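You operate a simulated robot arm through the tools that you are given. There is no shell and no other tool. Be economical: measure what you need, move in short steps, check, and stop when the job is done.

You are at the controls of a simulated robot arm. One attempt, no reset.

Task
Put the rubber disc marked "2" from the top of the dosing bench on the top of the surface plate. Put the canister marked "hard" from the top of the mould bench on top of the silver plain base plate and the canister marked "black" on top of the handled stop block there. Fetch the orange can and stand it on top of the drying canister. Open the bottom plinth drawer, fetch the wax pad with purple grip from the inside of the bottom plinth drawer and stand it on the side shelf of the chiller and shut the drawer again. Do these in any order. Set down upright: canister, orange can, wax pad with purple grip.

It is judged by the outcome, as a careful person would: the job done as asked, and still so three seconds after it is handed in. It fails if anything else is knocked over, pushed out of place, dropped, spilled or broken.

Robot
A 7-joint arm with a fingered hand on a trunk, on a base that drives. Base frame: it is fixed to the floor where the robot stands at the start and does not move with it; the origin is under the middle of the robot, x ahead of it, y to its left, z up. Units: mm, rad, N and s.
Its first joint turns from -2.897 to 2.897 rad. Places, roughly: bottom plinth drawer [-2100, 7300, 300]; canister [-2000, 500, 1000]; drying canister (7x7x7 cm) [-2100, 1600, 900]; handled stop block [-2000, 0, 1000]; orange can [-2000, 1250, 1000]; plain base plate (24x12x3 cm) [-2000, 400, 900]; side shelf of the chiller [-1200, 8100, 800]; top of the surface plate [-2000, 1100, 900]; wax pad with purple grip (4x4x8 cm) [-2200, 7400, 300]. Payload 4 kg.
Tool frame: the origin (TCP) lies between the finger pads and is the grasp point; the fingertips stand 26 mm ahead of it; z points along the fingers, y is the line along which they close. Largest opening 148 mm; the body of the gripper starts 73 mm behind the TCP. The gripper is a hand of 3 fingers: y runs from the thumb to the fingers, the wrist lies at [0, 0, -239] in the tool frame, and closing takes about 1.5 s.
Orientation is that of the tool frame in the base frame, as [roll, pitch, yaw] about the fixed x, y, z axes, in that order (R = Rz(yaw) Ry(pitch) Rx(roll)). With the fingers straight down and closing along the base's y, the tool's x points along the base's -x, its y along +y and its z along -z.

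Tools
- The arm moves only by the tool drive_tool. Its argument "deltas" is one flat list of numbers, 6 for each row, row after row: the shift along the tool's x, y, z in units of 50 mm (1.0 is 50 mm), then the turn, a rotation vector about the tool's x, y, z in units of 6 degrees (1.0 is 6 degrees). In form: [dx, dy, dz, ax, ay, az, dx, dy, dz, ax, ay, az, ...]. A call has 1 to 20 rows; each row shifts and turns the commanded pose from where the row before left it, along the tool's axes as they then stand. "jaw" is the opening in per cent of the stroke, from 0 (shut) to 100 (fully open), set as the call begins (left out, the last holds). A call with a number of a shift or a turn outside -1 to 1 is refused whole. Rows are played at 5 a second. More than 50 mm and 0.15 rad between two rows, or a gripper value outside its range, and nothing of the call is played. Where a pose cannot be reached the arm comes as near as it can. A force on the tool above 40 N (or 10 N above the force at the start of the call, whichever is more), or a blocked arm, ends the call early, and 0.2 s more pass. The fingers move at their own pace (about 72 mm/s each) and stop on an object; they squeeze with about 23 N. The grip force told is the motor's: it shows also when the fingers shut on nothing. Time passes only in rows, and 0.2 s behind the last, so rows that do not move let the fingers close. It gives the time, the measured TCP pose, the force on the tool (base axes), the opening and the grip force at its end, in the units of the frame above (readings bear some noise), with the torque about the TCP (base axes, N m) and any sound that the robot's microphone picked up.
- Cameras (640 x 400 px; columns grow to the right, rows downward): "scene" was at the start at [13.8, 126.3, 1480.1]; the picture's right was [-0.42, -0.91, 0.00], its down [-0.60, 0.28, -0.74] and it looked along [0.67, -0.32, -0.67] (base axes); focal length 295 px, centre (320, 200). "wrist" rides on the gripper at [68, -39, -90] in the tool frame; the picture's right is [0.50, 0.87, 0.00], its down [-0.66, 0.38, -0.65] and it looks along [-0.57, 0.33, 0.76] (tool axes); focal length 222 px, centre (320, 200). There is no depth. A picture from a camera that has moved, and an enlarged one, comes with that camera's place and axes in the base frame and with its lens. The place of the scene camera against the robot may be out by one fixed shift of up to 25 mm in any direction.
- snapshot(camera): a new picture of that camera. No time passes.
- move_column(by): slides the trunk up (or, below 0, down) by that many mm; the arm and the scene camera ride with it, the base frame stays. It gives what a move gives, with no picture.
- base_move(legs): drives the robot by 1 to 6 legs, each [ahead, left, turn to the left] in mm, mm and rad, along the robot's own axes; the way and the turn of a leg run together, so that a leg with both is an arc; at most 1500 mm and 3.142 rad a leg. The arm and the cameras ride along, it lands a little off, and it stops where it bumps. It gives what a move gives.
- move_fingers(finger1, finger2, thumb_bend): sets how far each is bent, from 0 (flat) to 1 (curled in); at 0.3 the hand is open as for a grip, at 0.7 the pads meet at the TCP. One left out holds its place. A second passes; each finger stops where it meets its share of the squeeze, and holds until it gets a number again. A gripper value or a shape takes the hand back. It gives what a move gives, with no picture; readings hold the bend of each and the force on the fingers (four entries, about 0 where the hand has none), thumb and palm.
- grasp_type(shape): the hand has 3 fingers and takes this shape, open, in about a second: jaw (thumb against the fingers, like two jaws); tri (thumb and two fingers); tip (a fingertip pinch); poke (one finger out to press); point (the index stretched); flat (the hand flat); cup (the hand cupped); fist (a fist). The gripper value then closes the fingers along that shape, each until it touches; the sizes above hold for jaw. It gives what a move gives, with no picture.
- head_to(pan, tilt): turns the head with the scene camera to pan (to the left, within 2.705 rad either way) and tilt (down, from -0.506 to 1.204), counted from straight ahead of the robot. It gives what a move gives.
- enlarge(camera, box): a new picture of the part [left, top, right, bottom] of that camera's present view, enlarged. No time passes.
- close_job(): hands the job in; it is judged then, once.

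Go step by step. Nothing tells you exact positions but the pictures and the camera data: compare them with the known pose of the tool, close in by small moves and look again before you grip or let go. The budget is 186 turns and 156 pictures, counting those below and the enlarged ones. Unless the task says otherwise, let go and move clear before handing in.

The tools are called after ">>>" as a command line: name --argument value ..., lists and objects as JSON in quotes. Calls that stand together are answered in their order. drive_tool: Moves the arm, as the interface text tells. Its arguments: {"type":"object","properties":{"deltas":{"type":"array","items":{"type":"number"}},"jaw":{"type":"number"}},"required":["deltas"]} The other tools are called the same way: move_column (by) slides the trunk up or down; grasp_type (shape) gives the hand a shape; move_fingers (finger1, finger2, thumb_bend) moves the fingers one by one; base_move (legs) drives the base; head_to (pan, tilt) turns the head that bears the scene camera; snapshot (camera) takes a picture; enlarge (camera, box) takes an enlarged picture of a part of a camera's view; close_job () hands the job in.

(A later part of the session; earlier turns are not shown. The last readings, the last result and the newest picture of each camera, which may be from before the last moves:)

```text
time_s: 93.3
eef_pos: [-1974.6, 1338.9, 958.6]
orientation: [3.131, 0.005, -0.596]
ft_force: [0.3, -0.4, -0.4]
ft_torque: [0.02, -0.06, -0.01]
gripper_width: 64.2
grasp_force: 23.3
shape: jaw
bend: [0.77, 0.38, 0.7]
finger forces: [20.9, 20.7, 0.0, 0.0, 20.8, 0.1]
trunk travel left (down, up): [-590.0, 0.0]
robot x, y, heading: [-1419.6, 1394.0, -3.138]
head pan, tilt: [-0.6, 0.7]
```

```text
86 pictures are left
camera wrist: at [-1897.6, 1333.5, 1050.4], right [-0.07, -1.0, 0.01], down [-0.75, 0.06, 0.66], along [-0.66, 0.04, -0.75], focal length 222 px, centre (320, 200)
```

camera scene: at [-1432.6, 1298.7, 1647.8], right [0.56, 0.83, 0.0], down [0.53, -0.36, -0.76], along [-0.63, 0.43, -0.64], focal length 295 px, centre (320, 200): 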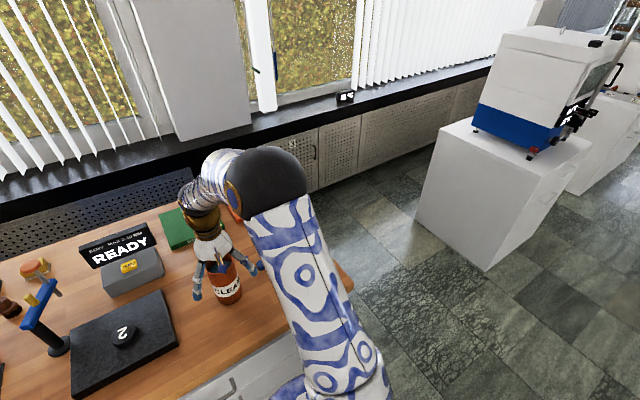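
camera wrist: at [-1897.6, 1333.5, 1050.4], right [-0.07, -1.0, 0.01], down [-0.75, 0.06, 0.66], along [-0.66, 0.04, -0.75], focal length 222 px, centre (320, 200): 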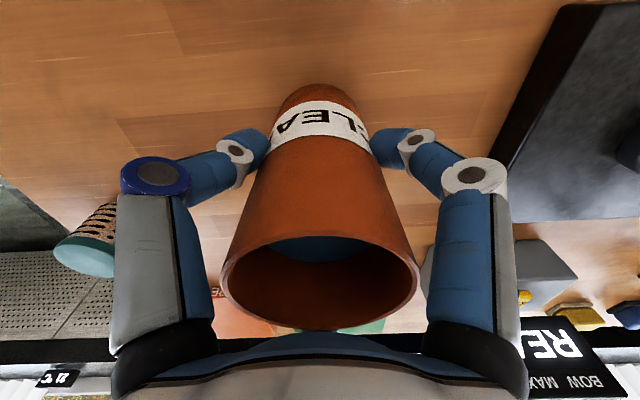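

Gripped. I lift 150 mm and drive right toward the drying canister.

>>> drive_tool --deltas '[0, 0, -0.5, 0, 0, 0, 0, 0, -0.8, 0, 0, 0, 0, 0, -0.9, 0, 0, 0, 0, 0, -0.8, 0, 0, 0]'

>>> base_move --legs '[[40, -200, 0]]'

>>> snapshot --camera "wrist"

>>> snapshot --camera "scene"

```text
time_s: 94.3
eef_pos: [-1974.8, 1334.7, 1107.1]
orientation: [3.131, 0.004, -0.596]
ft_force: [0.5, 0.9, -3.6]
ft_torque: [0.01, -0.01, -0.03]
gripper_width: 64.0
grasp_force: 23.0
shape: jaw
bend: [0.77, 0.38, 0.7]
finger forces: [20.9, 21.1, 0.0, 0.0, 20.7, 0.1]
trunk travel left (down, up): [-590.0, 0.0]
robot x, y, heading: [-1420.2, 1391.4, -3.135]
head pan, tilt: [-0.6, 0.7]
```

```text
time_s: 95.9
eef_pos: [-2017.1, 1533.8, 1106.1]
orientation: [3.13, 0.002, -0.598]
ft_force: [0.1, 0.6, -4.4]
ft_torque: [0.0, -0.03, -0.02]
gripper_width: 64.0
grasp_force: 22.6
shape: jaw
bend: [0.77, 0.38, 0.7]
finger forces: [21.0, 21.1, 0.0, 0.1, 20.7, 0.0]
trunk travel left (down, up): [-590.0, 0.0]
robot x, y, heading: [-1461.4, 1588.7, -3.132]
head pan, tilt: [-0.6, 0.7]
```

```text
85 pictures are left
camera wrist: at [-1939.2, 1529.0, 1197.5], right [-0.07, -1.0, 0.01], down [-0.75, 0.06, 0.66], along [-0.66, 0.04, -0.75], focal length 222 px, centre (320, 200)
```

wrist: 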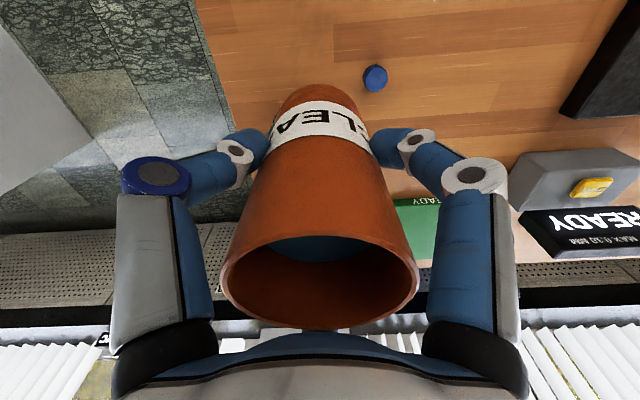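

```text
84 pictures are left
camera scene: at [-1473.9, 1496.3, 1647.8], right [0.56, 0.83, 0.0], down [0.53, -0.36, -0.76], along [-0.63, 0.43, -0.64], focal length 295 px, centre (320, 200)
```

scene: 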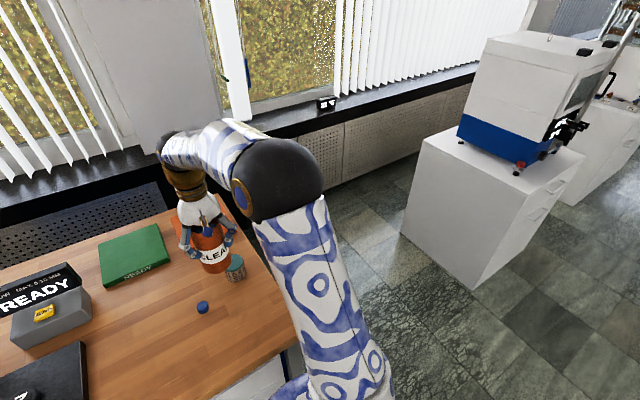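

I need a precise fix of the drying canister; zooming the scene view, using the blue knob (known at (-2016,1459)) as reference.

>>> enlarge --camera "scene" --box '[170, 220, 290, 330]'

>>> enlarge --camera "wrist" --box '[180, 60, 420, 220]'

```text
3.64 times, centred on (230, 275) of scene
camera zoom: at [-1473.9, 1496.3, 1647.8], right [0.56, 0.83, 0.0], down [0.53, -0.36, -0.76], along [-0.63, 0.43, -0.64], focal length 1073 px, centre (647, -73)
```

zoom: 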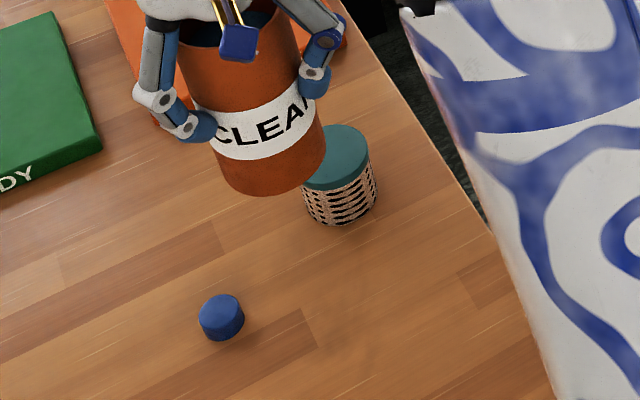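

```text
2.50 times, centred on (300, 140) of wrist
camera zoom: at [-1939.2, 1529.0, 1197.5], right [-0.07, -1.0, 0.01], down [-0.75, 0.06, 0.66], along [-0.66, 0.04, -0.75], focal length 555 px, centre (370, 350)
```

zoom: 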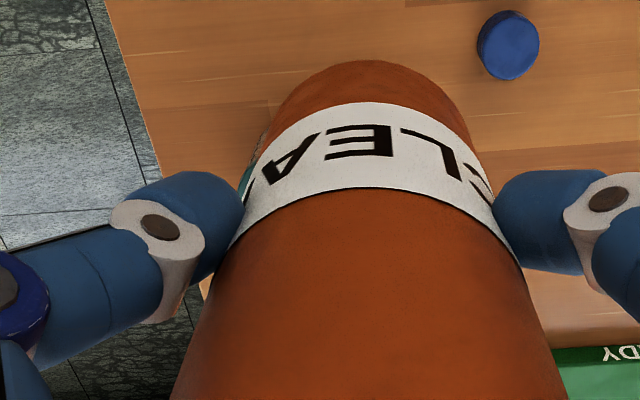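

>>> drive_tool --deltas '[0.31, 0.67, 0, 0, 0, 0, 0.31, 0.67, 0, 0, 0, 0, 0.31, 0.67, 0, 0, 0, 0]'

>>> snapshot --camera "wrist"

```text
time_s: 96.7
eef_pos: [-2037.3, 1422.6, 1107.7]
orientation: [3.131, 0.005, -0.599]
ft_force: [-0.4, -0.3, -4.7]
ft_torque: [0.0, 0.0, 0.0]
gripper_width: 63.8
grasp_force: 22.9
shape: jaw
bend: [0.77, 0.38, 0.7]
finger forces: [21.3, 21.4, 0.0, 0.0, 21.0, 0.1]
trunk travel left (down, up): [-590.0, 0.0]
robot x, y, heading: [-1461.6, 1592.7, -3.133]
head pan, tilt: [-0.6, 0.7]
```

```text
81 pictures are left
camera wrist: at [-1958.8, 1417.0, 1198.4], right [-0.08, -1.0, 0.01], down [-0.75, 0.06, 0.66], along [-0.66, 0.04, -0.75], focal length 222 px, centre (320, 200)
```

wrist: 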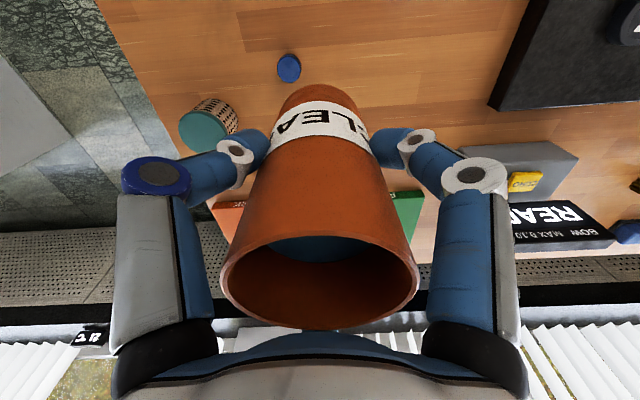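

>>> drive_tool --deltas '[0, 0, -0.9, 0, 0, 0, 0, 0, -0.9, 0, 0, 0]'

>>> enlarge --camera "wrist" --box '[140, 40, 360, 180]'

>>> enlarge --camera "scene" --box '[170, 220, 290, 330]'

```text
time_s: 97.3
eef_pos: [-2033.7, 1422.9, 1195.7]
orientation: [3.13, 0.004, -0.599]
ft_force: [0.2, 1.0, -4.6]
ft_torque: [-0.01, -0.02, 0.01]
gripper_width: 63.9
grasp_force: 22.8
shape: jaw
bend: [0.77, 0.38, 0.7]
finger forces: [21.1, 21.3, 0.0, 0.0, 20.9, 0.0]
trunk travel left (down, up): [-590.0, 0.0]
robot x, y, heading: [-1462.4, 1586.5, -3.134]
head pan, tilt: [-0.6, 0.7]
```

```text
2.86 times, centred on (250, 110) of wrist
camera zoom: at [-1955.7, 1416.9, 1286.4], right [-0.07, -1.0, 0.01], down [-0.75, 0.06, 0.66], along [-0.66, 0.04, -0.75], focal length 635 px, centre (520, 457)
```

zoom: 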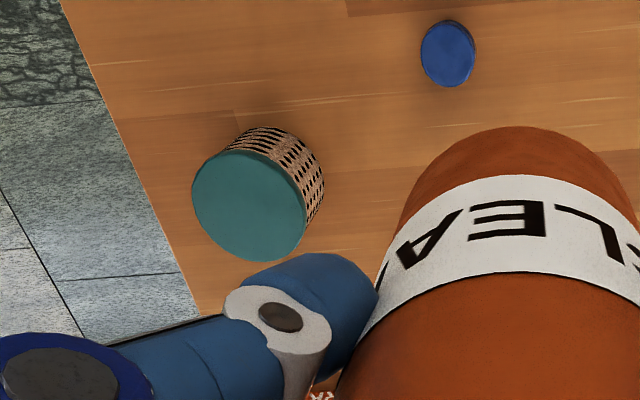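

```text
3.64 times, centred on (230, 275) of scene
camera zoom: at [-1473.4, 1495.1, 1647.7], right [0.56, 0.83, 0.0], down [0.53, -0.36, -0.76], along [-0.63, 0.43, -0.64], focal length 1073 px, centre (647, -73)
```

zoom: 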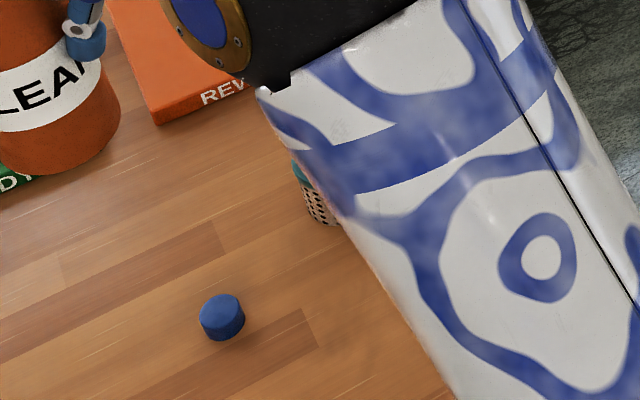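

Both views agree: drying canister lid centre (-2069,1572), top z≈930. I'll bring the can above it.

>>> drive_tool --deltas '[-0.5675, -0.52, 0.45, 0, 0, 0, -0.5675, -0.52, 0.45, 0, 0, 0, -0.5675, -0.52, 0.45, 0, 0, 0, -0.5675, -0.52, 0.45, 0, 0, 0]'

>>> head_to --pan -0.3 --tilt 0.7

>>> snapshot --camera "scene"

>>> enlarge --camera "wrist" --box '[180, 60, 420, 220]'

```text
time_s: 98.3
eef_pos: [-2070.6, 1577.3, 1105.4]
orientation: [3.13, 0.004, -0.6]
ft_force: [-0.5, 0.2, -4.1]
ft_torque: [-0.05, 0.01, 0.01]
gripper_width: 64.0
grasp_force: 23.2
shape: jaw
bend: [0.77, 0.38, 0.7]
finger forces: [21.2, 21.3, 0.1, 0.0, 20.9, 0.0]
trunk travel left (down, up): [-590.0, 0.0]
robot x, y, heading: [-1463.1, 1588.0, -3.133]
head pan, tilt: [-0.6, 0.7]
```

```text
time_s: 99.1
eef_pos: [-2071.4, 1576.6, 1106.0]
orientation: [3.13, 0.003, -0.599]
ft_force: [-0.1, 0.5, -4.2]
ft_torque: [0.0, 0.0, -0.04]
gripper_width: 64.2
grasp_force: 23.1
shape: jaw
bend: [0.77, 0.38, 0.7]
finger forces: [21.2, 21.4, 0.1, 0.1, 21.1, 0.0]
trunk travel left (down, up): [-590.0, 0.0]
robot x, y, heading: [-1462.4, 1590.1, -3.135]
head pan, tilt: [-0.3, 0.7]
```

```text
78 pictures are left
camera scene: at [-1484.6, 1472.4, 1647.7], right [0.29, 0.96, 0.0], down [0.62, -0.19, -0.76], along [-0.73, 0.22, -0.64], focal length 295 px, centre (320, 200)
```

scene: 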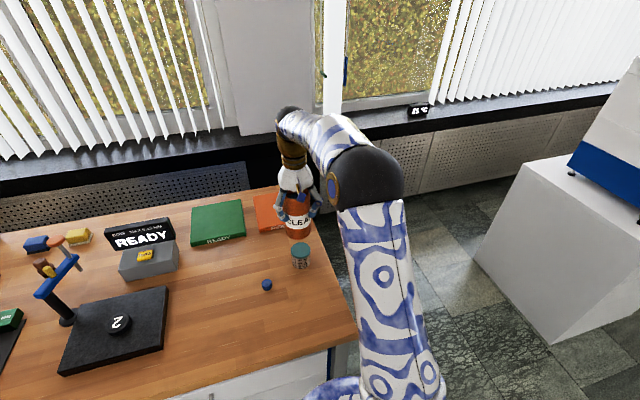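

```text
2.50 times, centred on (300, 140) of wrist
camera zoom: at [-1993.0, 1570.8, 1196.4], right [-0.07, -1.0, 0.01], down [-0.75, 0.06, 0.66], along [-0.66, 0.04, -0.75], focal length 555 px, centre (370, 350)
```

zoom: 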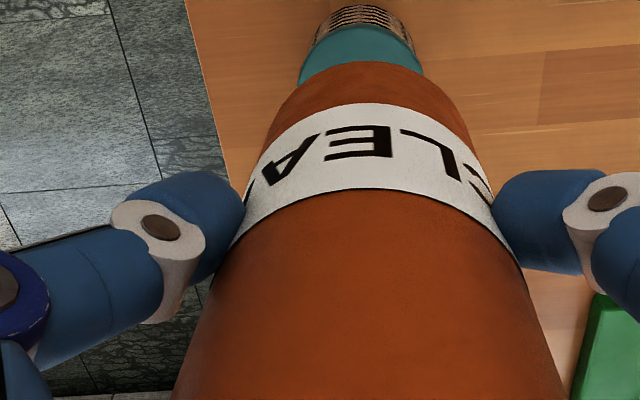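

Lateral alignment looks right. Lowering to just above the lid.

>>> drive_tool --deltas '[0, 0, 0.6, 0, 0, 0, 0, 0, 0.6, 0, 0, 0]'

>>> enlarge --camera "scene" --box '[240, 170, 360, 290]'

>>> enlarge --camera "wrist" --box '[180, 40, 420, 200]'

```text
time_s: 99.7
eef_pos: [-2072.2, 1576.2, 1044.5]
orientation: [3.133, 0.004, -0.599]
ft_force: [0.2, 0.1, -5.0]
ft_torque: [0.0, -0.03, 0.03]
gripper_width: 64.1
grasp_force: 23.4
shape: jaw
bend: [0.77, 0.38, 0.7]
finger forces: [21.1, 21.4, 0.0, 0.1, 21.0, 0.0]
trunk travel left (down, up): [-590.0, 0.0]
robot x, y, heading: [-1459.9, 1591.2, -3.136]
head pan, tilt: [-0.3, 0.7]
```

```text
3.33 times, centred on (300, 230) of scene
camera zoom: at [-1485.0, 1472.4, 1647.8], right [0.29, 0.96, 0.0], down [0.62, -0.19, -0.76], along [-0.73, 0.22, -0.64], focal length 983 px, centre (387, 100)
```

zoom: 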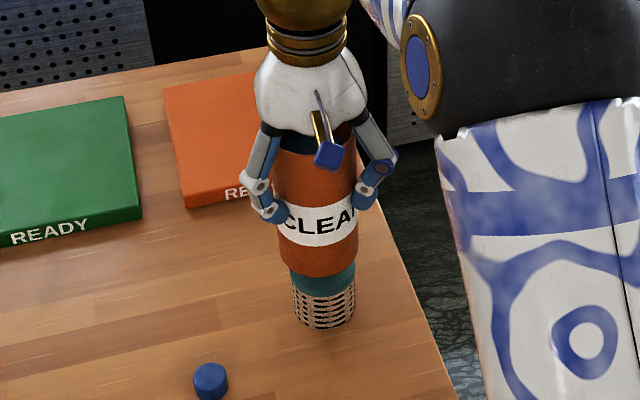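

```text
2.50 times, centred on (300, 120) of wrist
camera zoom: at [-1993.9, 1571.3, 1136.0], right [-0.07, -1.0, 0.01], down [-0.75, 0.06, 0.66], along [-0.66, 0.04, -0.75], focal length 555 px, centre (370, 400)
```

zoom: 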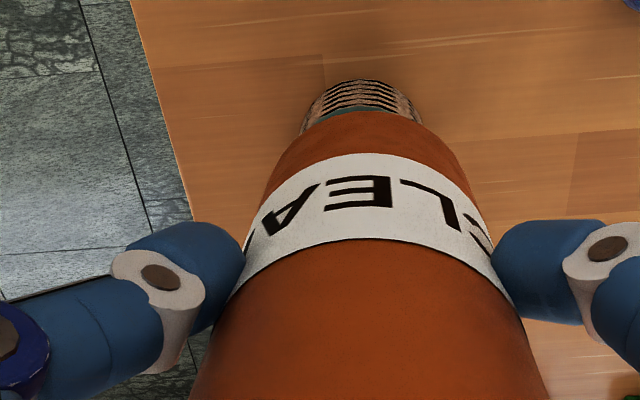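

>>> drive_tool --deltas '[-0.084, -0.016, 0.14, 0, 0, 0, 0, 0, 0.08, 0, 0, 0, 0, 0, 0.06, 0, 0, 0]'

```text
time_s: 100.5
eef_pos: [-2074.2, 1578.5, 1032.6]
orientation: [3.13, 0.004, -0.601]
ft_force: [0.3, 0.5, -4.3]
ft_torque: [0.0, 0.0, 0.0]
gripper_width: 63.9
grasp_force: 22.8
shape: jaw
bend: [0.77, 0.38, 0.7]
finger forces: [21.0, 21.3, 0.0, 0.1, 20.9, 0.0]
trunk travel left (down, up): [-590.0, 0.0]
robot x, y, heading: [-1456.7, 1590.0, -3.134]
head pan, tilt: [-0.3, 0.7]
```

>>> drive_tool --deltas '[0, 0, 0.06, 0, 0, 0, 0, 0, 0.04, 0, 0, 0]'

>>> enlarge --camera "scene" --box '[240, 170, 360, 290]'

```text
time_s: 101.1
eef_pos: [-2073.9, 1577.7, 1028.6]
orientation: [3.132, 0.003, -0.599]
ft_force: [-0.3, 0.2, -4.2]
ft_torque: [0.01, -0.03, -0.02]
gripper_width: 63.8
grasp_force: 22.7
shape: jaw
bend: [0.77, 0.38, 0.7]
finger forces: [21.1, 21.2, 0.0, 0.0, 20.9, 0.0]
trunk travel left (down, up): [-590.0, 0.0]
robot x, y, heading: [-1464.2, 1587.4, -3.134]
head pan, tilt: [-0.3, 0.7]
```

```text
3.33 times, centred on (300, 230) of scene
camera zoom: at [-1484.7, 1472.4, 1647.8], right [0.29, 0.96, 0.0], down [0.62, -0.19, -0.76], along [-0.73, 0.22, -0.64], focal length 983 px, centre (387, 100)
```

zoom: 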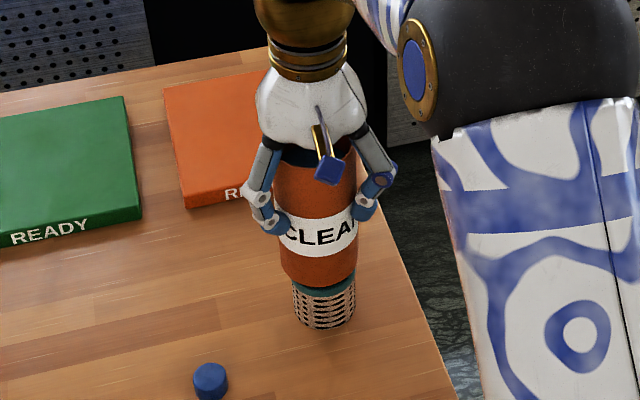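

>>> drive_tool --deltas '[0, 0, 0.05, 0, 0, 0, 0, 0, 0.04, 0, 0, 0]'

```text
time_s: 101.7
eef_pos: [-2075.2, 1577.5, 1023.5]
orientation: [3.131, 0.002, -0.598]
ft_force: [-0.8, 0.4, -3.9]
ft_torque: [-0.02, -0.03, 0.03]
gripper_width: 64.1
grasp_force: 22.8
shape: jaw
bend: [0.77, 0.38, 0.7]
finger forces: [21.1, 21.3, 0.0, 0.1, 20.9, 0.0]
trunk travel left (down, up): [-590.0, 0.0]
robot x, y, heading: [-1463.2, 1588.2, -3.134]
head pan, tilt: [-0.3, 0.7]
```

>>> drive_tool --deltas '[0, 0, 0.05, 0, 0, 0, 0, 0, 0.04, 0, 0, 0]'

>>> enlarge --camera "scene" --box '[260, 210, 340, 280]'

```text
time_s: 102.3
eef_pos: [-2075.4, 1576.6, 1020.2]
orientation: [3.131, 0.003, -0.598]
ft_force: [-0.5, 0.6, -3.4]
ft_torque: [0.03, 0.01, 0.0]
gripper_width: 63.9
grasp_force: 23.4
shape: jaw
bend: [0.77, 0.38, 0.7]
finger forces: [21.2, 21.4, 0.0, 0.0, 20.9, 0.0]
trunk travel left (down, up): [-590.0, 0.0]
robot x, y, heading: [-1462.6, 1587.5, -3.133]
head pan, tilt: [-0.3, 0.7]
```

```text
5.71 times, centred on (300, 245) of scene
camera zoom: at [-1484.5, 1472.4, 1647.8], right [0.29, 0.96, 0.0], down [0.62, -0.19, -0.76], along [-0.73, 0.22, -0.64], focal length 1686 px, centre (434, -57)
```

zoom: 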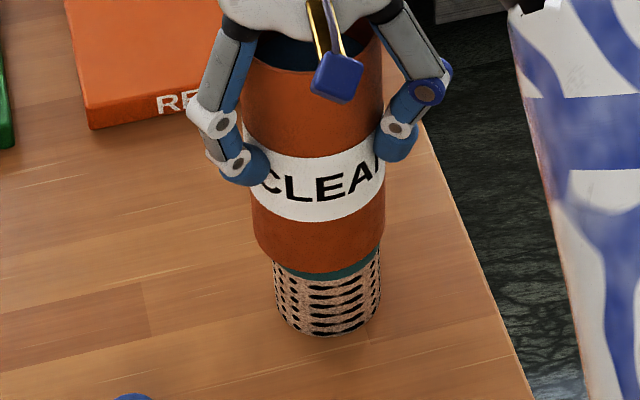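

>>> drive_tool --deltas '[0, 0, 0.05, 0, 0, 0, 0, 0, 0.04, 0, 0, 0]'

>>> drive_tool --deltas '[0, 0, 0.04, 0, 0, 0, 0, 0, 0, 0, 0, 0]'

>>> enlarge --camera "scene" --box '[260, 210, 340, 280]'

```text
time_s: 102.9
eef_pos: [-2074.7, 1576.8, 1018.5]
orientation: [3.127, 0.007, -0.597]
ft_force: [-1.9, -0.1, 22.9]
ft_torque: [0.1, 0.06, 0.06]
gripper_width: 64.2
grasp_force: 23.1
shape: jaw
bend: [0.77, 0.38, 0.7]
finger forces: [24.2, 24.8, 0.0, 0.0, 23.9, 0.1]
trunk travel left (down, up): [-590.0, 0.0]
robot x, y, heading: [-1460.6, 1585.3, -3.135]
head pan, tilt: [-0.3, 0.7]
```

```text
time_s: 103.7
eef_pos: [-2076.0, 1575.0, 1017.6]
orientation: [3.124, 0.012, -0.601]
ft_force: [2.3, 1.0, 21.7]
ft_torque: [0.07, -0.14, 0.0]
gripper_width: 65.6
grasp_force: 22.9
shape: jaw
bend: [0.78, 0.37, 0.69]
finger forces: [25.0, 22.6, 0.0, 0.1, 25.2, 0.0]
trunk travel left (down, up): [-590.0, 0.0]
robot x, y, heading: [-1464.9, 1586.9, -3.137]
head pan, tilt: [-0.3, 0.7]
stopped in row 2: the force on the tool passed its limit (the readings are from after the stop); the commanded pose is now the measured one
```

```text
5.71 times, centred on (300, 245) of scene
camera zoom: at [-1481.4, 1472.4, 1647.5], right [0.29, 0.96, 0.0], down [0.62, -0.19, -0.77], along [-0.73, 0.22, -0.64], focal length 1686 px, centre (434, -57)
```

zoom: 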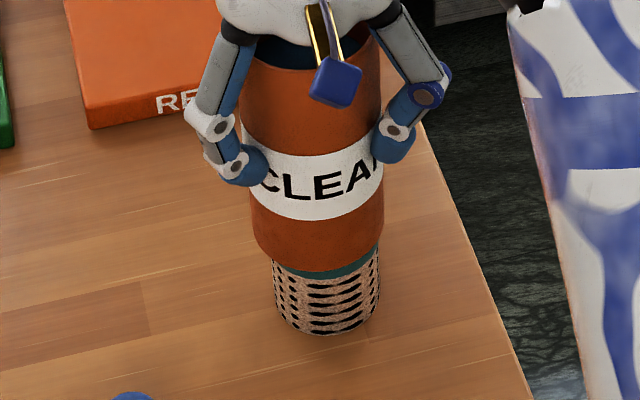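

>>> drive_tool --deltas '[0, 0, -0.03, 0, 0, 0, 0, 0, 0, 0, 0, 0]'

```text
time_s: 104.2
eef_pos: [-2075.0, 1576.8, 1017.3]
orientation: [3.129, 0.011, -0.598]
ft_force: [-1.2, -0.3, 24.3]
ft_torque: [0.02, -0.03, 0.04]
gripper_width: 65.4
grasp_force: 23.3
shape: jaw
bend: [0.78, 0.37, 0.69]
finger forces: [25.0, 24.1, 0.1, 0.0, 23.5, 0.0]
trunk travel left (down, up): [-590.0, 0.0]
robot x, y, heading: [-1463.3, 1588.8, -3.139]
head pan, tilt: [-0.3, 0.7]
```

>>> drive_tool --deltas '[0, 0, -0.05, 0, 0, 0, 0, 0, 0, 0, 0, 0]'

```text
time_s: 104.8
eef_pos: [-2074.4, 1575.3, 1018.4]
orientation: [3.13, 0.008, -0.6]
ft_force: [-0.4, 0.1, 8.3]
ft_torque: [0.04, 0.04, 0.03]
gripper_width: 65.5
grasp_force: 22.9
shape: jaw
bend: [0.78, 0.37, 0.69]
finger forces: [24.0, 23.7, 0.1, 0.0, 23.5, 0.0]
trunk travel left (down, up): [-590.0, 0.0]
robot x, y, heading: [-1460.8, 1583.8, -3.137]
head pan, tilt: [-0.3, 0.7]
```

>>> drive_tool --deltas '[0, 0, 0, 0, 0, 0, 0, 0, 0, 0, 0, 0, 0, 0, 0, 0, 0, 0, 0, 0, 0, 0, 0, 0, 0, 0, 0, 0, 0, 0, 0, 0, 0, 0, 0, 0]' --jaw 100

>>> enlarge --camera "scene" --box '[240, 170, 360, 290]'

>>> snapshot --camera "wrist"

```text
time_s: 106.2
eef_pos: [-2075.3, 1576.2, 1018.3]
orientation: [3.129, 0.006, -0.6]
ft_force: [0.1, -0.1, 1.1]
ft_torque: [0.02, 0.0, 0.01]
gripper_width: 147.8
grasp_force: 0.1
shape: jaw
bend: [0.3, 0.3, 0.3]
finger forces: [0.0, 0.0, 0.0, 0.0, 0.0, 0.0]
trunk travel left (down, up): [-590.0, 0.0]
robot x, y, heading: [-1461.7, 1589.1, -3.136]
head pan, tilt: [-0.3, 0.7]
```

```text
3.33 times, centred on (300, 230) of scene
camera zoom: at [-1484.3, 1472.5, 1647.8], right [0.29, 0.96, 0.0], down [0.62, -0.19, -0.76], along [-0.73, 0.22, -0.64], focal length 983 px, centre (387, 100)
```

zoom: 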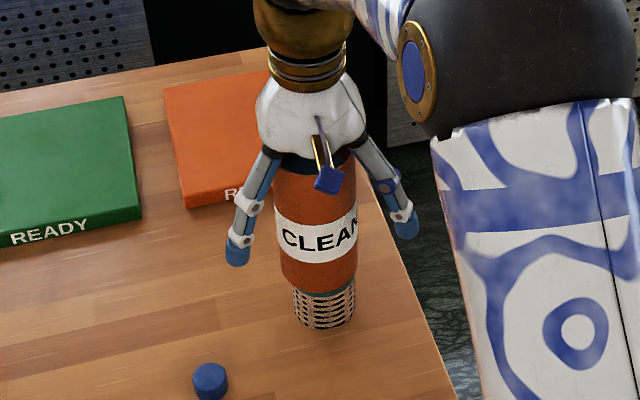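

```text
70 pictures are left
camera wrist: at [-1997.1, 1571.1, 1108.8], right [-0.07, -1.0, 0.01], down [-0.75, 0.06, 0.66], along [-0.66, 0.04, -0.75], focal length 222 px, centre (320, 200)
```

wrist: 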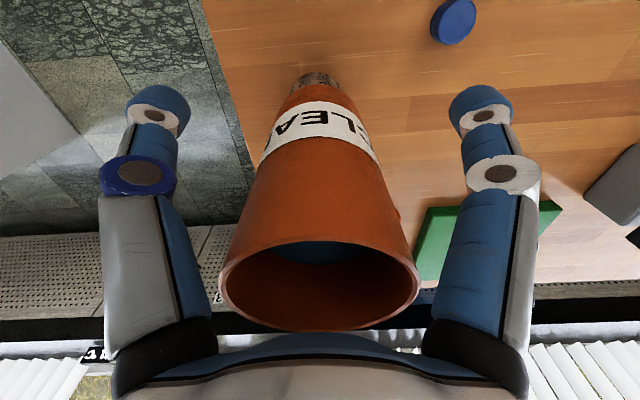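

The can stands on the drying canister. Rise straight up, then head left toward the "hard" canister.

>>> drive_tool --deltas '[0, 0, -0.6, 0, 0, 0, 0, 0, -0.9, 0, 0, 0, 0, 0, -0.9, 0, 0, 0, 0, 0, -0.9, 0, 0, 0]'

>>> enlarge --camera "scene" --box '[200, 100, 400, 300]'

```text
time_s: 107.2
eef_pos: [-2071.9, 1579.6, 1183.3]
orientation: [3.129, 0.008, -0.599]
ft_force: [0.2, -0.3, 0.6]
ft_torque: [-0.02, -0.04, -0.03]
gripper_width: 147.7
grasp_force: 0.0
shape: jaw
bend: [0.3, 0.3, 0.3]
finger forces: [0.0, 0.1, 0.0, 0.0, 0.1, 0.1]
trunk travel left (down, up): [-590.0, 0.0]
robot x, y, heading: [-1462.8, 1586.7, -3.138]
head pan, tilt: [-0.3, 0.7]
```

```text
2.00 times, centred on (300, 200) of scene
camera zoom: at [-1484.0, 1472.5, 1647.7], right [0.29, 0.96, 0.0], down [0.62, -0.19, -0.77], along [-0.73, 0.22, -0.64], focal length 590 px, centre (360, 200)
```

zoom: 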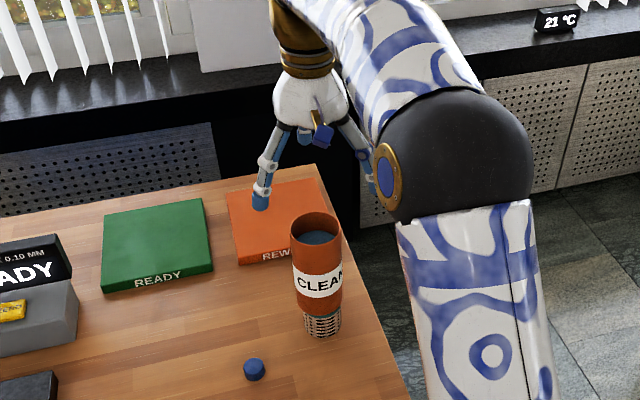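

>>> base_move --legs '[[-80, 0, 0], [0, 770, 0]]'

>>> head_to --pan 0.2 --tilt 0.75

>>> snapshot --camera "scene"

>>> snapshot --camera "wrist"

```text
time_s: 112.1
eef_pos: [-1995.2, 811.7, 1182.9]
orientation: [3.128, 0.007, -0.616]
ft_force: [0.0, -0.7, -0.2]
ft_torque: [0.01, 0.03, 0.02]
gripper_width: 147.9
grasp_force: 0.0
shape: jaw
bend: [0.3, 0.3, 0.3]
finger forces: [0.0, 0.0, 0.1, 0.0, 0.0, 0.1]
trunk travel left (down, up): [-590.0, 0.0]
robot x, y, heading: [-1384.8, 806.6, 3.129]
head pan, tilt: [-0.3, 0.7]
```

```text
time_s: 113.0
eef_pos: [-1994.3, 811.1, 1181.4]
orientation: [3.13, 0.007, -0.617]
ft_force: [-0.2, 0.2, 0.3]
ft_torque: [-0.03, -0.05, 0.02]
gripper_width: 147.7
grasp_force: 0.0
shape: jaw
bend: [0.3, 0.3, 0.3]
finger forces: [0.0, 0.0, 0.0, 0.0, 0.0, 0.0]
trunk travel left (down, up): [-590.0, 0.0]
robot x, y, heading: [-1382.5, 811.6, 3.127]
head pan, tilt: [0.201, 0.75]
```

```text
68 pictures are left
camera scene: at [-1408.7, 652.9, 1643.5], right [-0.19, 0.98, 0.0], down [0.67, 0.13, -0.73], along [-0.72, -0.14, -0.68], focal length 295 px, centre (320, 200)
```

scene: 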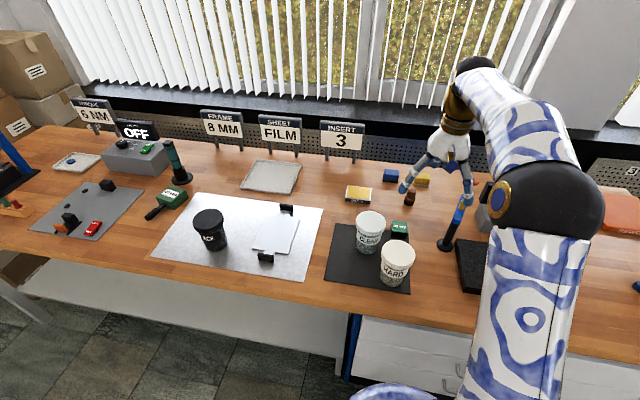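

```text
67 pictures are left
camera wrist: at [-1916.4, 805.4, 1273.2], right [-0.09, -1.0, 0.01], down [-0.74, 0.07, 0.66], along [-0.66, 0.06, -0.75], focal length 222 px, centre (320, 200)
```

wrist: 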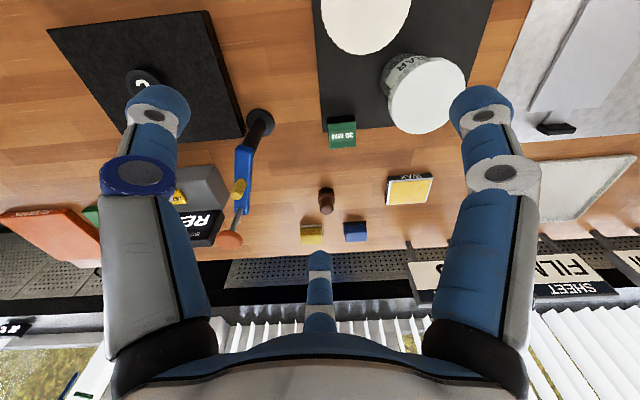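

The clipped plate at (-2020,380) is the plain base plate; the green block with handle is left of the BLACK canister. First I go over the HARD canister.

>>> drive_tool --deltas '[0.86, 0.25, 0, 0, 0, 0, 0.86, 0.25, 0, 0, 0, 0]'

>>> snapshot --camera "wrist"

>>> enlarge --camera "scene" --box '[140, 150, 420, 310]'

```text
time_s: 113.6
eef_pos: [-1939.6, 739.9, 1180.4]
orientation: [3.129, 0.007, -0.618]
ft_force: [-0.2, 0.0, 0.3]
ft_torque: [0.05, 0.01, 0.02]
gripper_width: 147.6
grasp_force: 0.0
shape: jaw
bend: [0.3, 0.3, 0.3]
finger forces: [0.0, 0.0, 0.0, 0.0, 0.0, 0.1]
trunk travel left (down, up): [-590.0, 0.0]
robot x, y, heading: [-1383.2, 811.3, 3.128]
head pan, tilt: [0.201, 0.75]
```

```text
66 pictures are left
camera wrist: at [-1861.7, 733.8, 1271.9], right [-0.09, -1.0, 0.01], down [-0.74, 0.07, 0.66], along [-0.66, 0.06, -0.75], focal length 222 px, centre (320, 200)
```

wrist: 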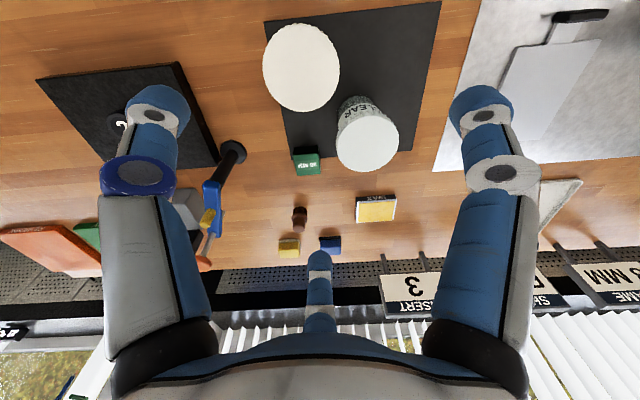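

```text
2.29 times, centred on (280, 230) of scene
camera zoom: at [-1408.2, 652.4, 1643.5], right [-0.19, 0.98, 0.0], down [0.67, 0.13, -0.73], along [-0.72, -0.14, -0.68], focal length 674 px, centre (411, 131)
```

zoom: 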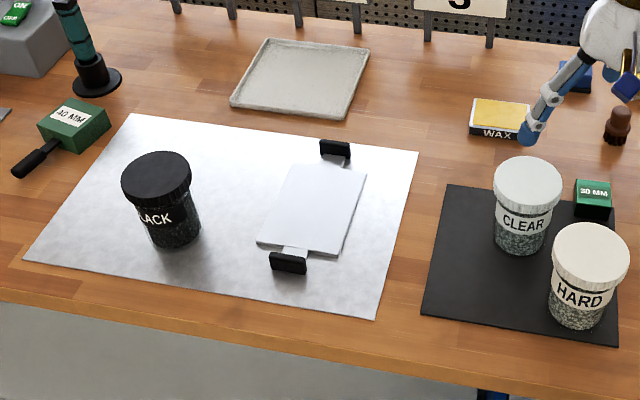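

HARD lid computed at about (-1915,757), top z≈980. Moving over it and lowering part way.

>>> drive_tool --deltas '[0.21, -0.57, 0, 0, 0, 0, 0, 0, 0.9, 0, 0, 0, 0, 0, 0.9, 0, 0, 0]'

>>> snapshot --camera "wrist"

```text
time_s: 114.4
eef_pos: [-1915.4, 756.1, 1088.7]
orientation: [3.128, 0.008, -0.614]
ft_force: [1.0, -0.3, 0.7]
ft_torque: [-0.02, -0.02, 0.0]
gripper_width: 147.9
grasp_force: 0.1
shape: jaw
bend: [0.3, 0.3, 0.3]
finger forces: [0.0, 0.0, 0.0, 0.0, 0.1, 0.0]
trunk travel left (down, up): [-590.0, 0.0]
robot x, y, heading: [-1383.2, 809.8, 3.133]
head pan, tilt: [0.201, 0.75]
```

```text
64 pictures are left
camera wrist: at [-1836.8, 750.3, 1179.1], right [-0.09, -1.0, 0.01], down [-0.74, 0.07, 0.66], along [-0.66, 0.06, -0.75], focal length 222 px, centre (320, 200)
```

wrist: 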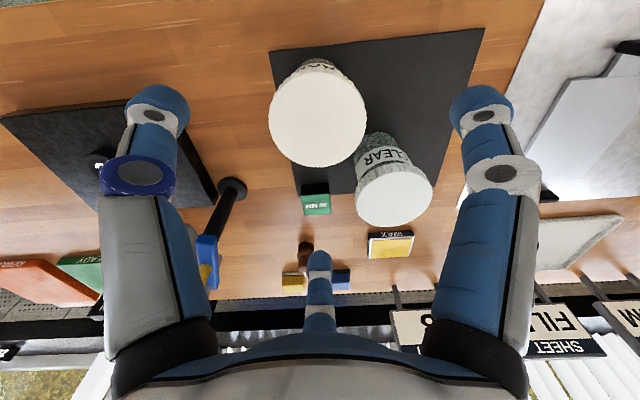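

>>> drive_tool --deltas '[0, -0.07, 0.6, 0, 0, 0, 0, 0, 0.6, 0, 0, 0]'

>>> snapshot --camera "wrist"

>>> enlarge --camera "scene" --box '[320, 150, 480, 310]'

```text
time_s: 115.0
eef_pos: [-1913.6, 757.0, 1031.4]
orientation: [3.13, 0.007, -0.616]
ft_force: [0.0, 0.0, -0.2]
ft_torque: [0.03, 0.02, -0.01]
gripper_width: 147.8
grasp_force: 0.1
shape: jaw
bend: [0.3, 0.3, 0.3]
finger forces: [0.2, 0.1, 0.0, 0.0, 0.0, 0.0]
trunk travel left (down, up): [-590.0, 0.0]
robot x, y, heading: [-1384.3, 812.8, 3.126]
head pan, tilt: [0.201, 0.75]
```

```text
63 pictures are left
camera wrist: at [-1836.2, 750.8, 1121.8], right [-0.09, -1.0, 0.01], down [-0.74, 0.07, 0.66], along [-0.66, 0.06, -0.75], focal length 222 px, centre (320, 200)
```

wrist: 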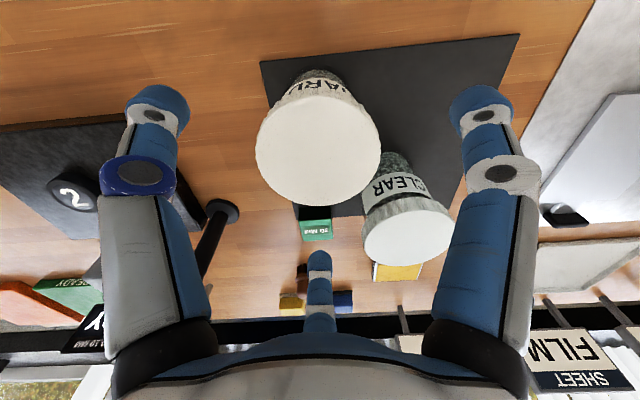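

```text
2.50 times, centred on (400, 230) of scene
camera zoom: at [-1409.0, 652.8, 1643.5], right [-0.19, 0.98, 0.0], down [0.67, 0.13, -0.73], along [-0.72, -0.14, -0.68], focal length 738 px, centre (120, 125)
```

zoom: 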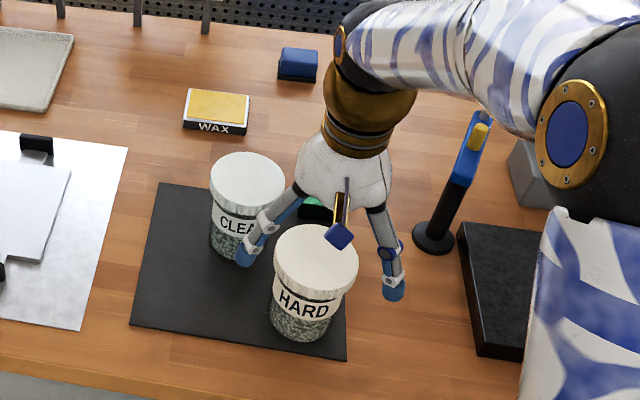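

>>> drive_tool --deltas '[0, 0, 0.7, 0, 0, 0, 0, 0, 0.65, 0, 0, 0]'

>>> snapshot --camera "wrist"

>>> enlarge --camera "scene" --box '[340, 190, 460, 310]'

```text
time_s: 115.6
eef_pos: [-1914.9, 755.2, 965.0]
orientation: [3.128, 0.007, -0.617]
ft_force: [1.3, 0.1, 0.4]
ft_torque: [-0.01, -0.03, 0.02]
gripper_width: 148.0
grasp_force: 0.1
shape: jaw
bend: [0.3, 0.3, 0.3]
finger forces: [0.0, 0.0, 0.0, 0.1, 0.0, 0.0]
trunk travel left (down, up): [-590.0, 0.0]
robot x, y, heading: [-1388.0, 807.9, 3.131]
head pan, tilt: [0.201, 0.75]
```

```text
61 pictures are left
camera wrist: at [-1837.1, 749.6, 1055.4], right [-0.09, -1.0, 0.01], down [-0.74, 0.07, 0.66], along [-0.66, 0.06, -0.75], focal length 222 px, centre (320, 200)
```

wrist: 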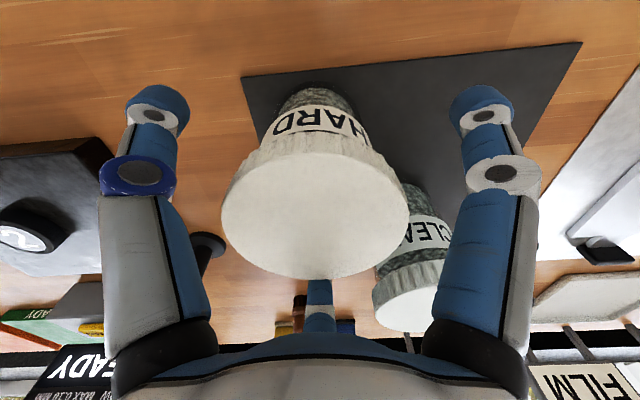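

```text
3.33 times, centred on (400, 250) of scene
camera zoom: at [-1409.1, 652.8, 1643.5], right [-0.19, 0.98, 0.0], down [0.67, 0.13, -0.73], along [-0.72, -0.14, -0.68], focal length 983 px, centre (53, 33)
```

zoom: 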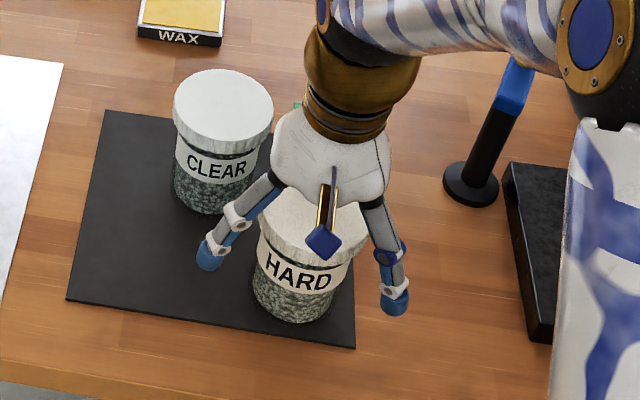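

>>> drive_tool --deltas '[0.06, -0.09, 0, 0, 0, 0, 0, 0, 0, 0, 0, 0, 0, 0, 0, 0, 0, 0, 0, 0, 0, 0, 0, 0, 0, 0, 0, 0, 0, 0, 0, 0, 0, 0, 0, 0, 0, 0, 0, 0, 0, 0]' --jaw 20

>>> snapshot --camera "wrist"

>>> enlarge --camera "scene" --box '[340, 190, 460, 310]'

```text
time_s: 117.2
eef_pos: [-1909.7, 758.6, 965.9]
orientation: [3.129, 0.008, -0.616]
ft_force: [0.7, 0.1, -0.2]
ft_torque: [0.01, -0.01, 0.0]
gripper_width: 65.0
grasp_force: 22.8
shape: jaw
bend: [0.39, 0.37, 0.71]
finger forces: [20.4, 20.2, 0.0, 0.1, 21.8, 0.1]
trunk travel left (down, up): [-590.0, 0.0]
robot x, y, heading: [-1382.3, 807.2, 3.128]
head pan, tilt: [0.201, 0.75]
```

```text
59 pictures are left
camera wrist: at [-1832.0, 753.2, 1055.9], right [-0.09, -1.0, 0.01], down [-0.74, 0.07, 0.66], along [-0.66, 0.06, -0.75], focal length 222 px, centre (320, 200)
```

wrist: 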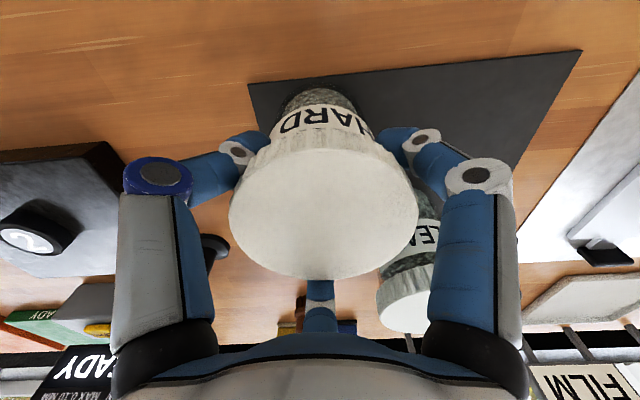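

```text
3.33 times, centred on (400, 250) of scene
camera zoom: at [-1408.9, 652.8, 1643.5], right [-0.19, 0.98, 0.0], down [0.67, 0.13, -0.73], along [-0.72, -0.14, -0.68], focal length 983 px, centre (53, 33)
```

zoom: 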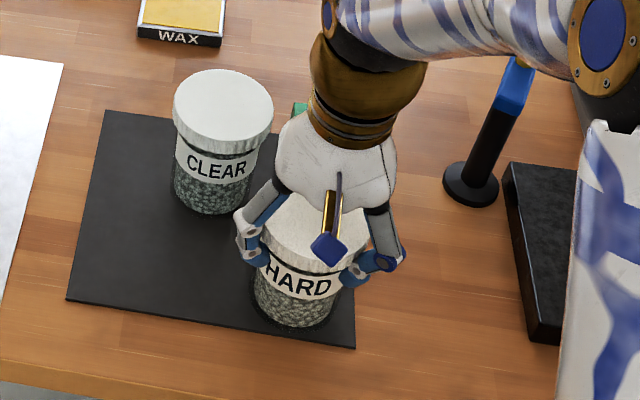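

Gripped securely around the body. Lifting 150 mm and moving left to the base plate.

>>> drive_tool --deltas '[0, 0, -0.5, 0, 0, 0, 0, 0, -0.9, 0, 0, 0, 0, 0, -0.9, 0, 0, 0, 0, 0, -0.8, 0, 0, 0]'

>>> base_move --legs '[[0, 330, 0.012]]'

>>> snapshot --camera "wrist"

>>> snapshot --camera "scene"

```text
time_s: 118.2
eef_pos: [-1908.1, 765.7, 1119.4]
orientation: [3.13, 0.007, -0.616]
ft_force: [0.0, 0.3, -2.4]
ft_torque: [-0.02, 0.01, 0.0]
gripper_width: 64.9
grasp_force: 22.9
shape: jaw
bend: [0.39, 0.37, 0.71]
finger forces: [20.4, 20.3, 0.0, 0.1, 22.1, 0.0]
trunk travel left (down, up): [-590.0, 0.0]
robot x, y, heading: [-1382.2, 809.4, 3.128]
head pan, tilt: [0.201, 0.75]
```

```text
time_s: 120.4
eef_pos: [-1910.8, 440.1, 1118.4]
orientation: [3.129, 0.006, -0.612]
ft_force: [0.1, -0.5, -2.7]
ft_torque: [0.04, 0.01, 0.01]
gripper_width: 65.2
grasp_force: 23.0
shape: jaw
bend: [0.39, 0.37, 0.71]
finger forces: [20.5, 20.4, 0.0, 0.1, 22.0, 0.0]
trunk travel left (down, up): [-590.0, 0.0]
robot x, y, heading: [-1388.2, 486.7, 3.133]
head pan, tilt: [0.201, 0.75]
```

```text
57 pictures are left
camera wrist: at [-1833.1, 433.8, 1209.4], right [-0.09, -1.0, 0.01], down [-0.75, 0.07, 0.66], along [-0.66, 0.05, -0.75], focal length 222 px, centre (320, 200)
```

wrist: 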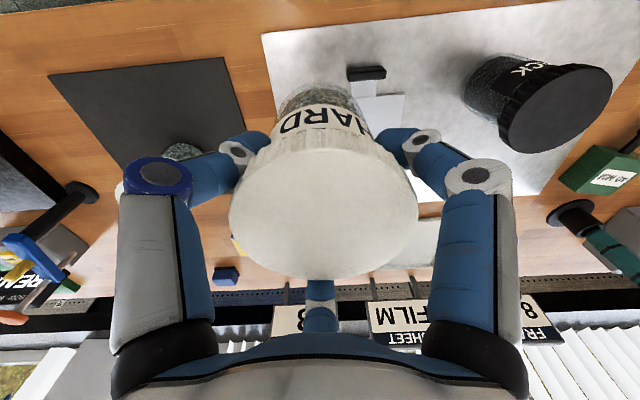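

```text
56 pictures are left
camera scene: at [-1411.3, 329.4, 1643.4], right [-0.19, 0.98, 0.0], down [0.67, 0.13, -0.73], along [-0.72, -0.14, -0.68], focal length 295 px, centre (320, 200)
```

scene: 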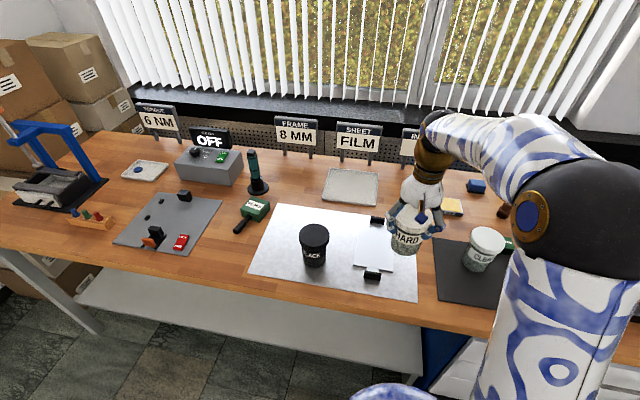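

>>> base_move --legs '[[60, 0, 0]]'

>>> drive_tool --deltas '[0.02, 0.74, 0, 0, 0, 0, 0.02, 0.74, 0, 0, 0, 0]'

>>> snapshot --camera "wrist"

>>> enlarge --camera "scene" --box '[280, 140, 480, 310]'

```text
time_s: 121.3
eef_pos: [-1974.8, 440.0, 1118.9]
orientation: [3.132, 0.006, -0.612]
ft_force: [-0.8, -0.2, -1.3]
ft_torque: [0.02, -0.02, 0.0]
gripper_width: 64.8
grasp_force: 23.6
shape: jaw
bend: [0.39, 0.37, 0.71]
finger forces: [20.6, 20.4, 0.0, 0.1, 22.0, 0.0]
trunk travel left (down, up): [-590.0, 0.0]
robot x, y, heading: [-1445.1, 485.0, 3.134]
head pan, tilt: [0.201, 0.75]
```

```text
time_s: 122.0
eef_pos: [-2014.2, 377.3, 1119.0]
orientation: [3.129, 0.006, -0.612]
ft_force: [-0.2, 0.6, -2.1]
ft_torque: [0.02, -0.04, 0.02]
gripper_width: 64.7
grasp_force: 23.2
shape: jaw
bend: [0.39, 0.37, 0.71]
finger forces: [20.4, 20.3, 0.0, 0.0, 22.0, 0.0]
trunk travel left (down, up): [-590.0, 0.0]
robot x, y, heading: [-1445.2, 485.9, 3.135]
head pan, tilt: [0.201, 0.75]
```

```text
55 pictures are left
camera wrist: at [-1936.7, 371.0, 1208.1], right [-0.09, -1.0, 0.01], down [-0.75, 0.07, 0.66], along [-0.66, 0.05, -0.75], focal length 222 px, centre (320, 200)
```

wrist: 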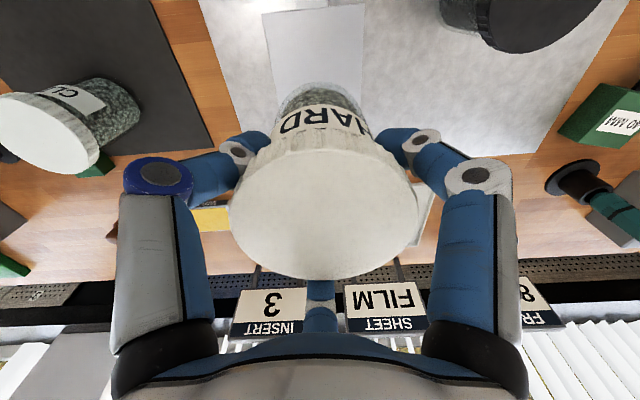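

```text
2.35 times, centred on (380, 225) of scene
camera zoom: at [-1473.5, 330.1, 1643.4], right [-0.19, 0.98, 0.0], down [0.67, 0.13, -0.73], along [-0.72, -0.14, -0.68], focal length 694 px, centre (179, 141)
```

zoom: 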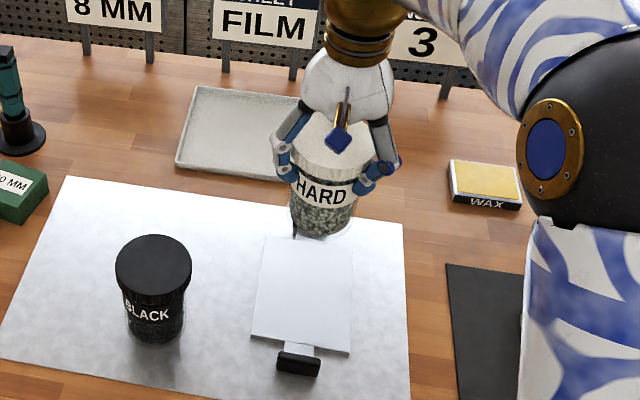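

Plate flat centre is about (-2025,377). Centering and lowering.

>>> drive_tool --deltas '[-0.18, 0.13, 0.7, 0, 0, 0, 0, 0, 0.8, 0, 0, 0, 0, 0, 0.6, 0, 0, 0]'

>>> enlarge --camera "scene" --box '[300, 140, 460, 300]'

>>> snapshot --camera "wrist"

```text
time_s: 122.8
eef_pos: [-2026.8, 379.0, 1013.4]
orientation: [3.129, 0.008, -0.611]
ft_force: [0.4, 0.0, -1.2]
ft_torque: [0.0, 0.03, 0.0]
gripper_width: 65.0
grasp_force: 22.5
shape: jaw
bend: [0.39, 0.37, 0.71]
finger forces: [20.4, 20.2, 0.0, 0.0, 22.2, 0.0]
trunk travel left (down, up): [-590.0, 0.0]
robot x, y, heading: [-1444.2, 485.8, 3.136]
head pan, tilt: [0.201, 0.75]
```

```text
2.50 times, centred on (380, 220) of scene
camera zoom: at [-1473.2, 330.5, 1643.5], right [-0.19, 0.98, 0.0], down [0.67, 0.13, -0.73], along [-0.72, -0.14, -0.68], focal length 738 px, centre (170, 150)
```

zoom: 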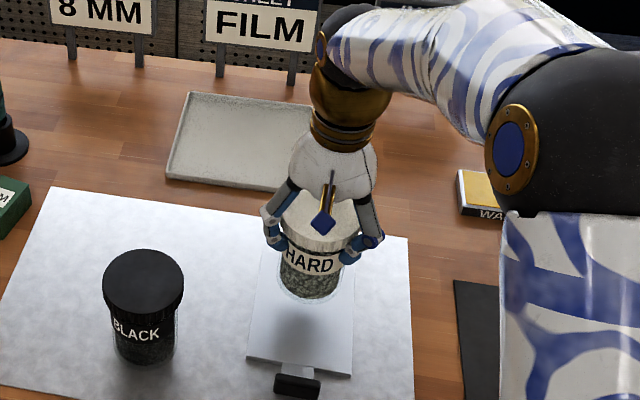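

```text
52 pictures are left
camera wrist: at [-1949.6, 372.5, 1103.9], right [-0.09, -1.0, 0.01], down [-0.75, 0.07, 0.66], along [-0.66, 0.05, -0.75], focal length 222 px, centre (320, 200)
```

wrist: 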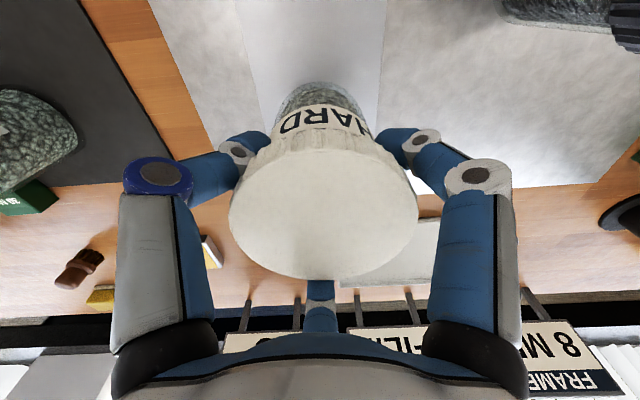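

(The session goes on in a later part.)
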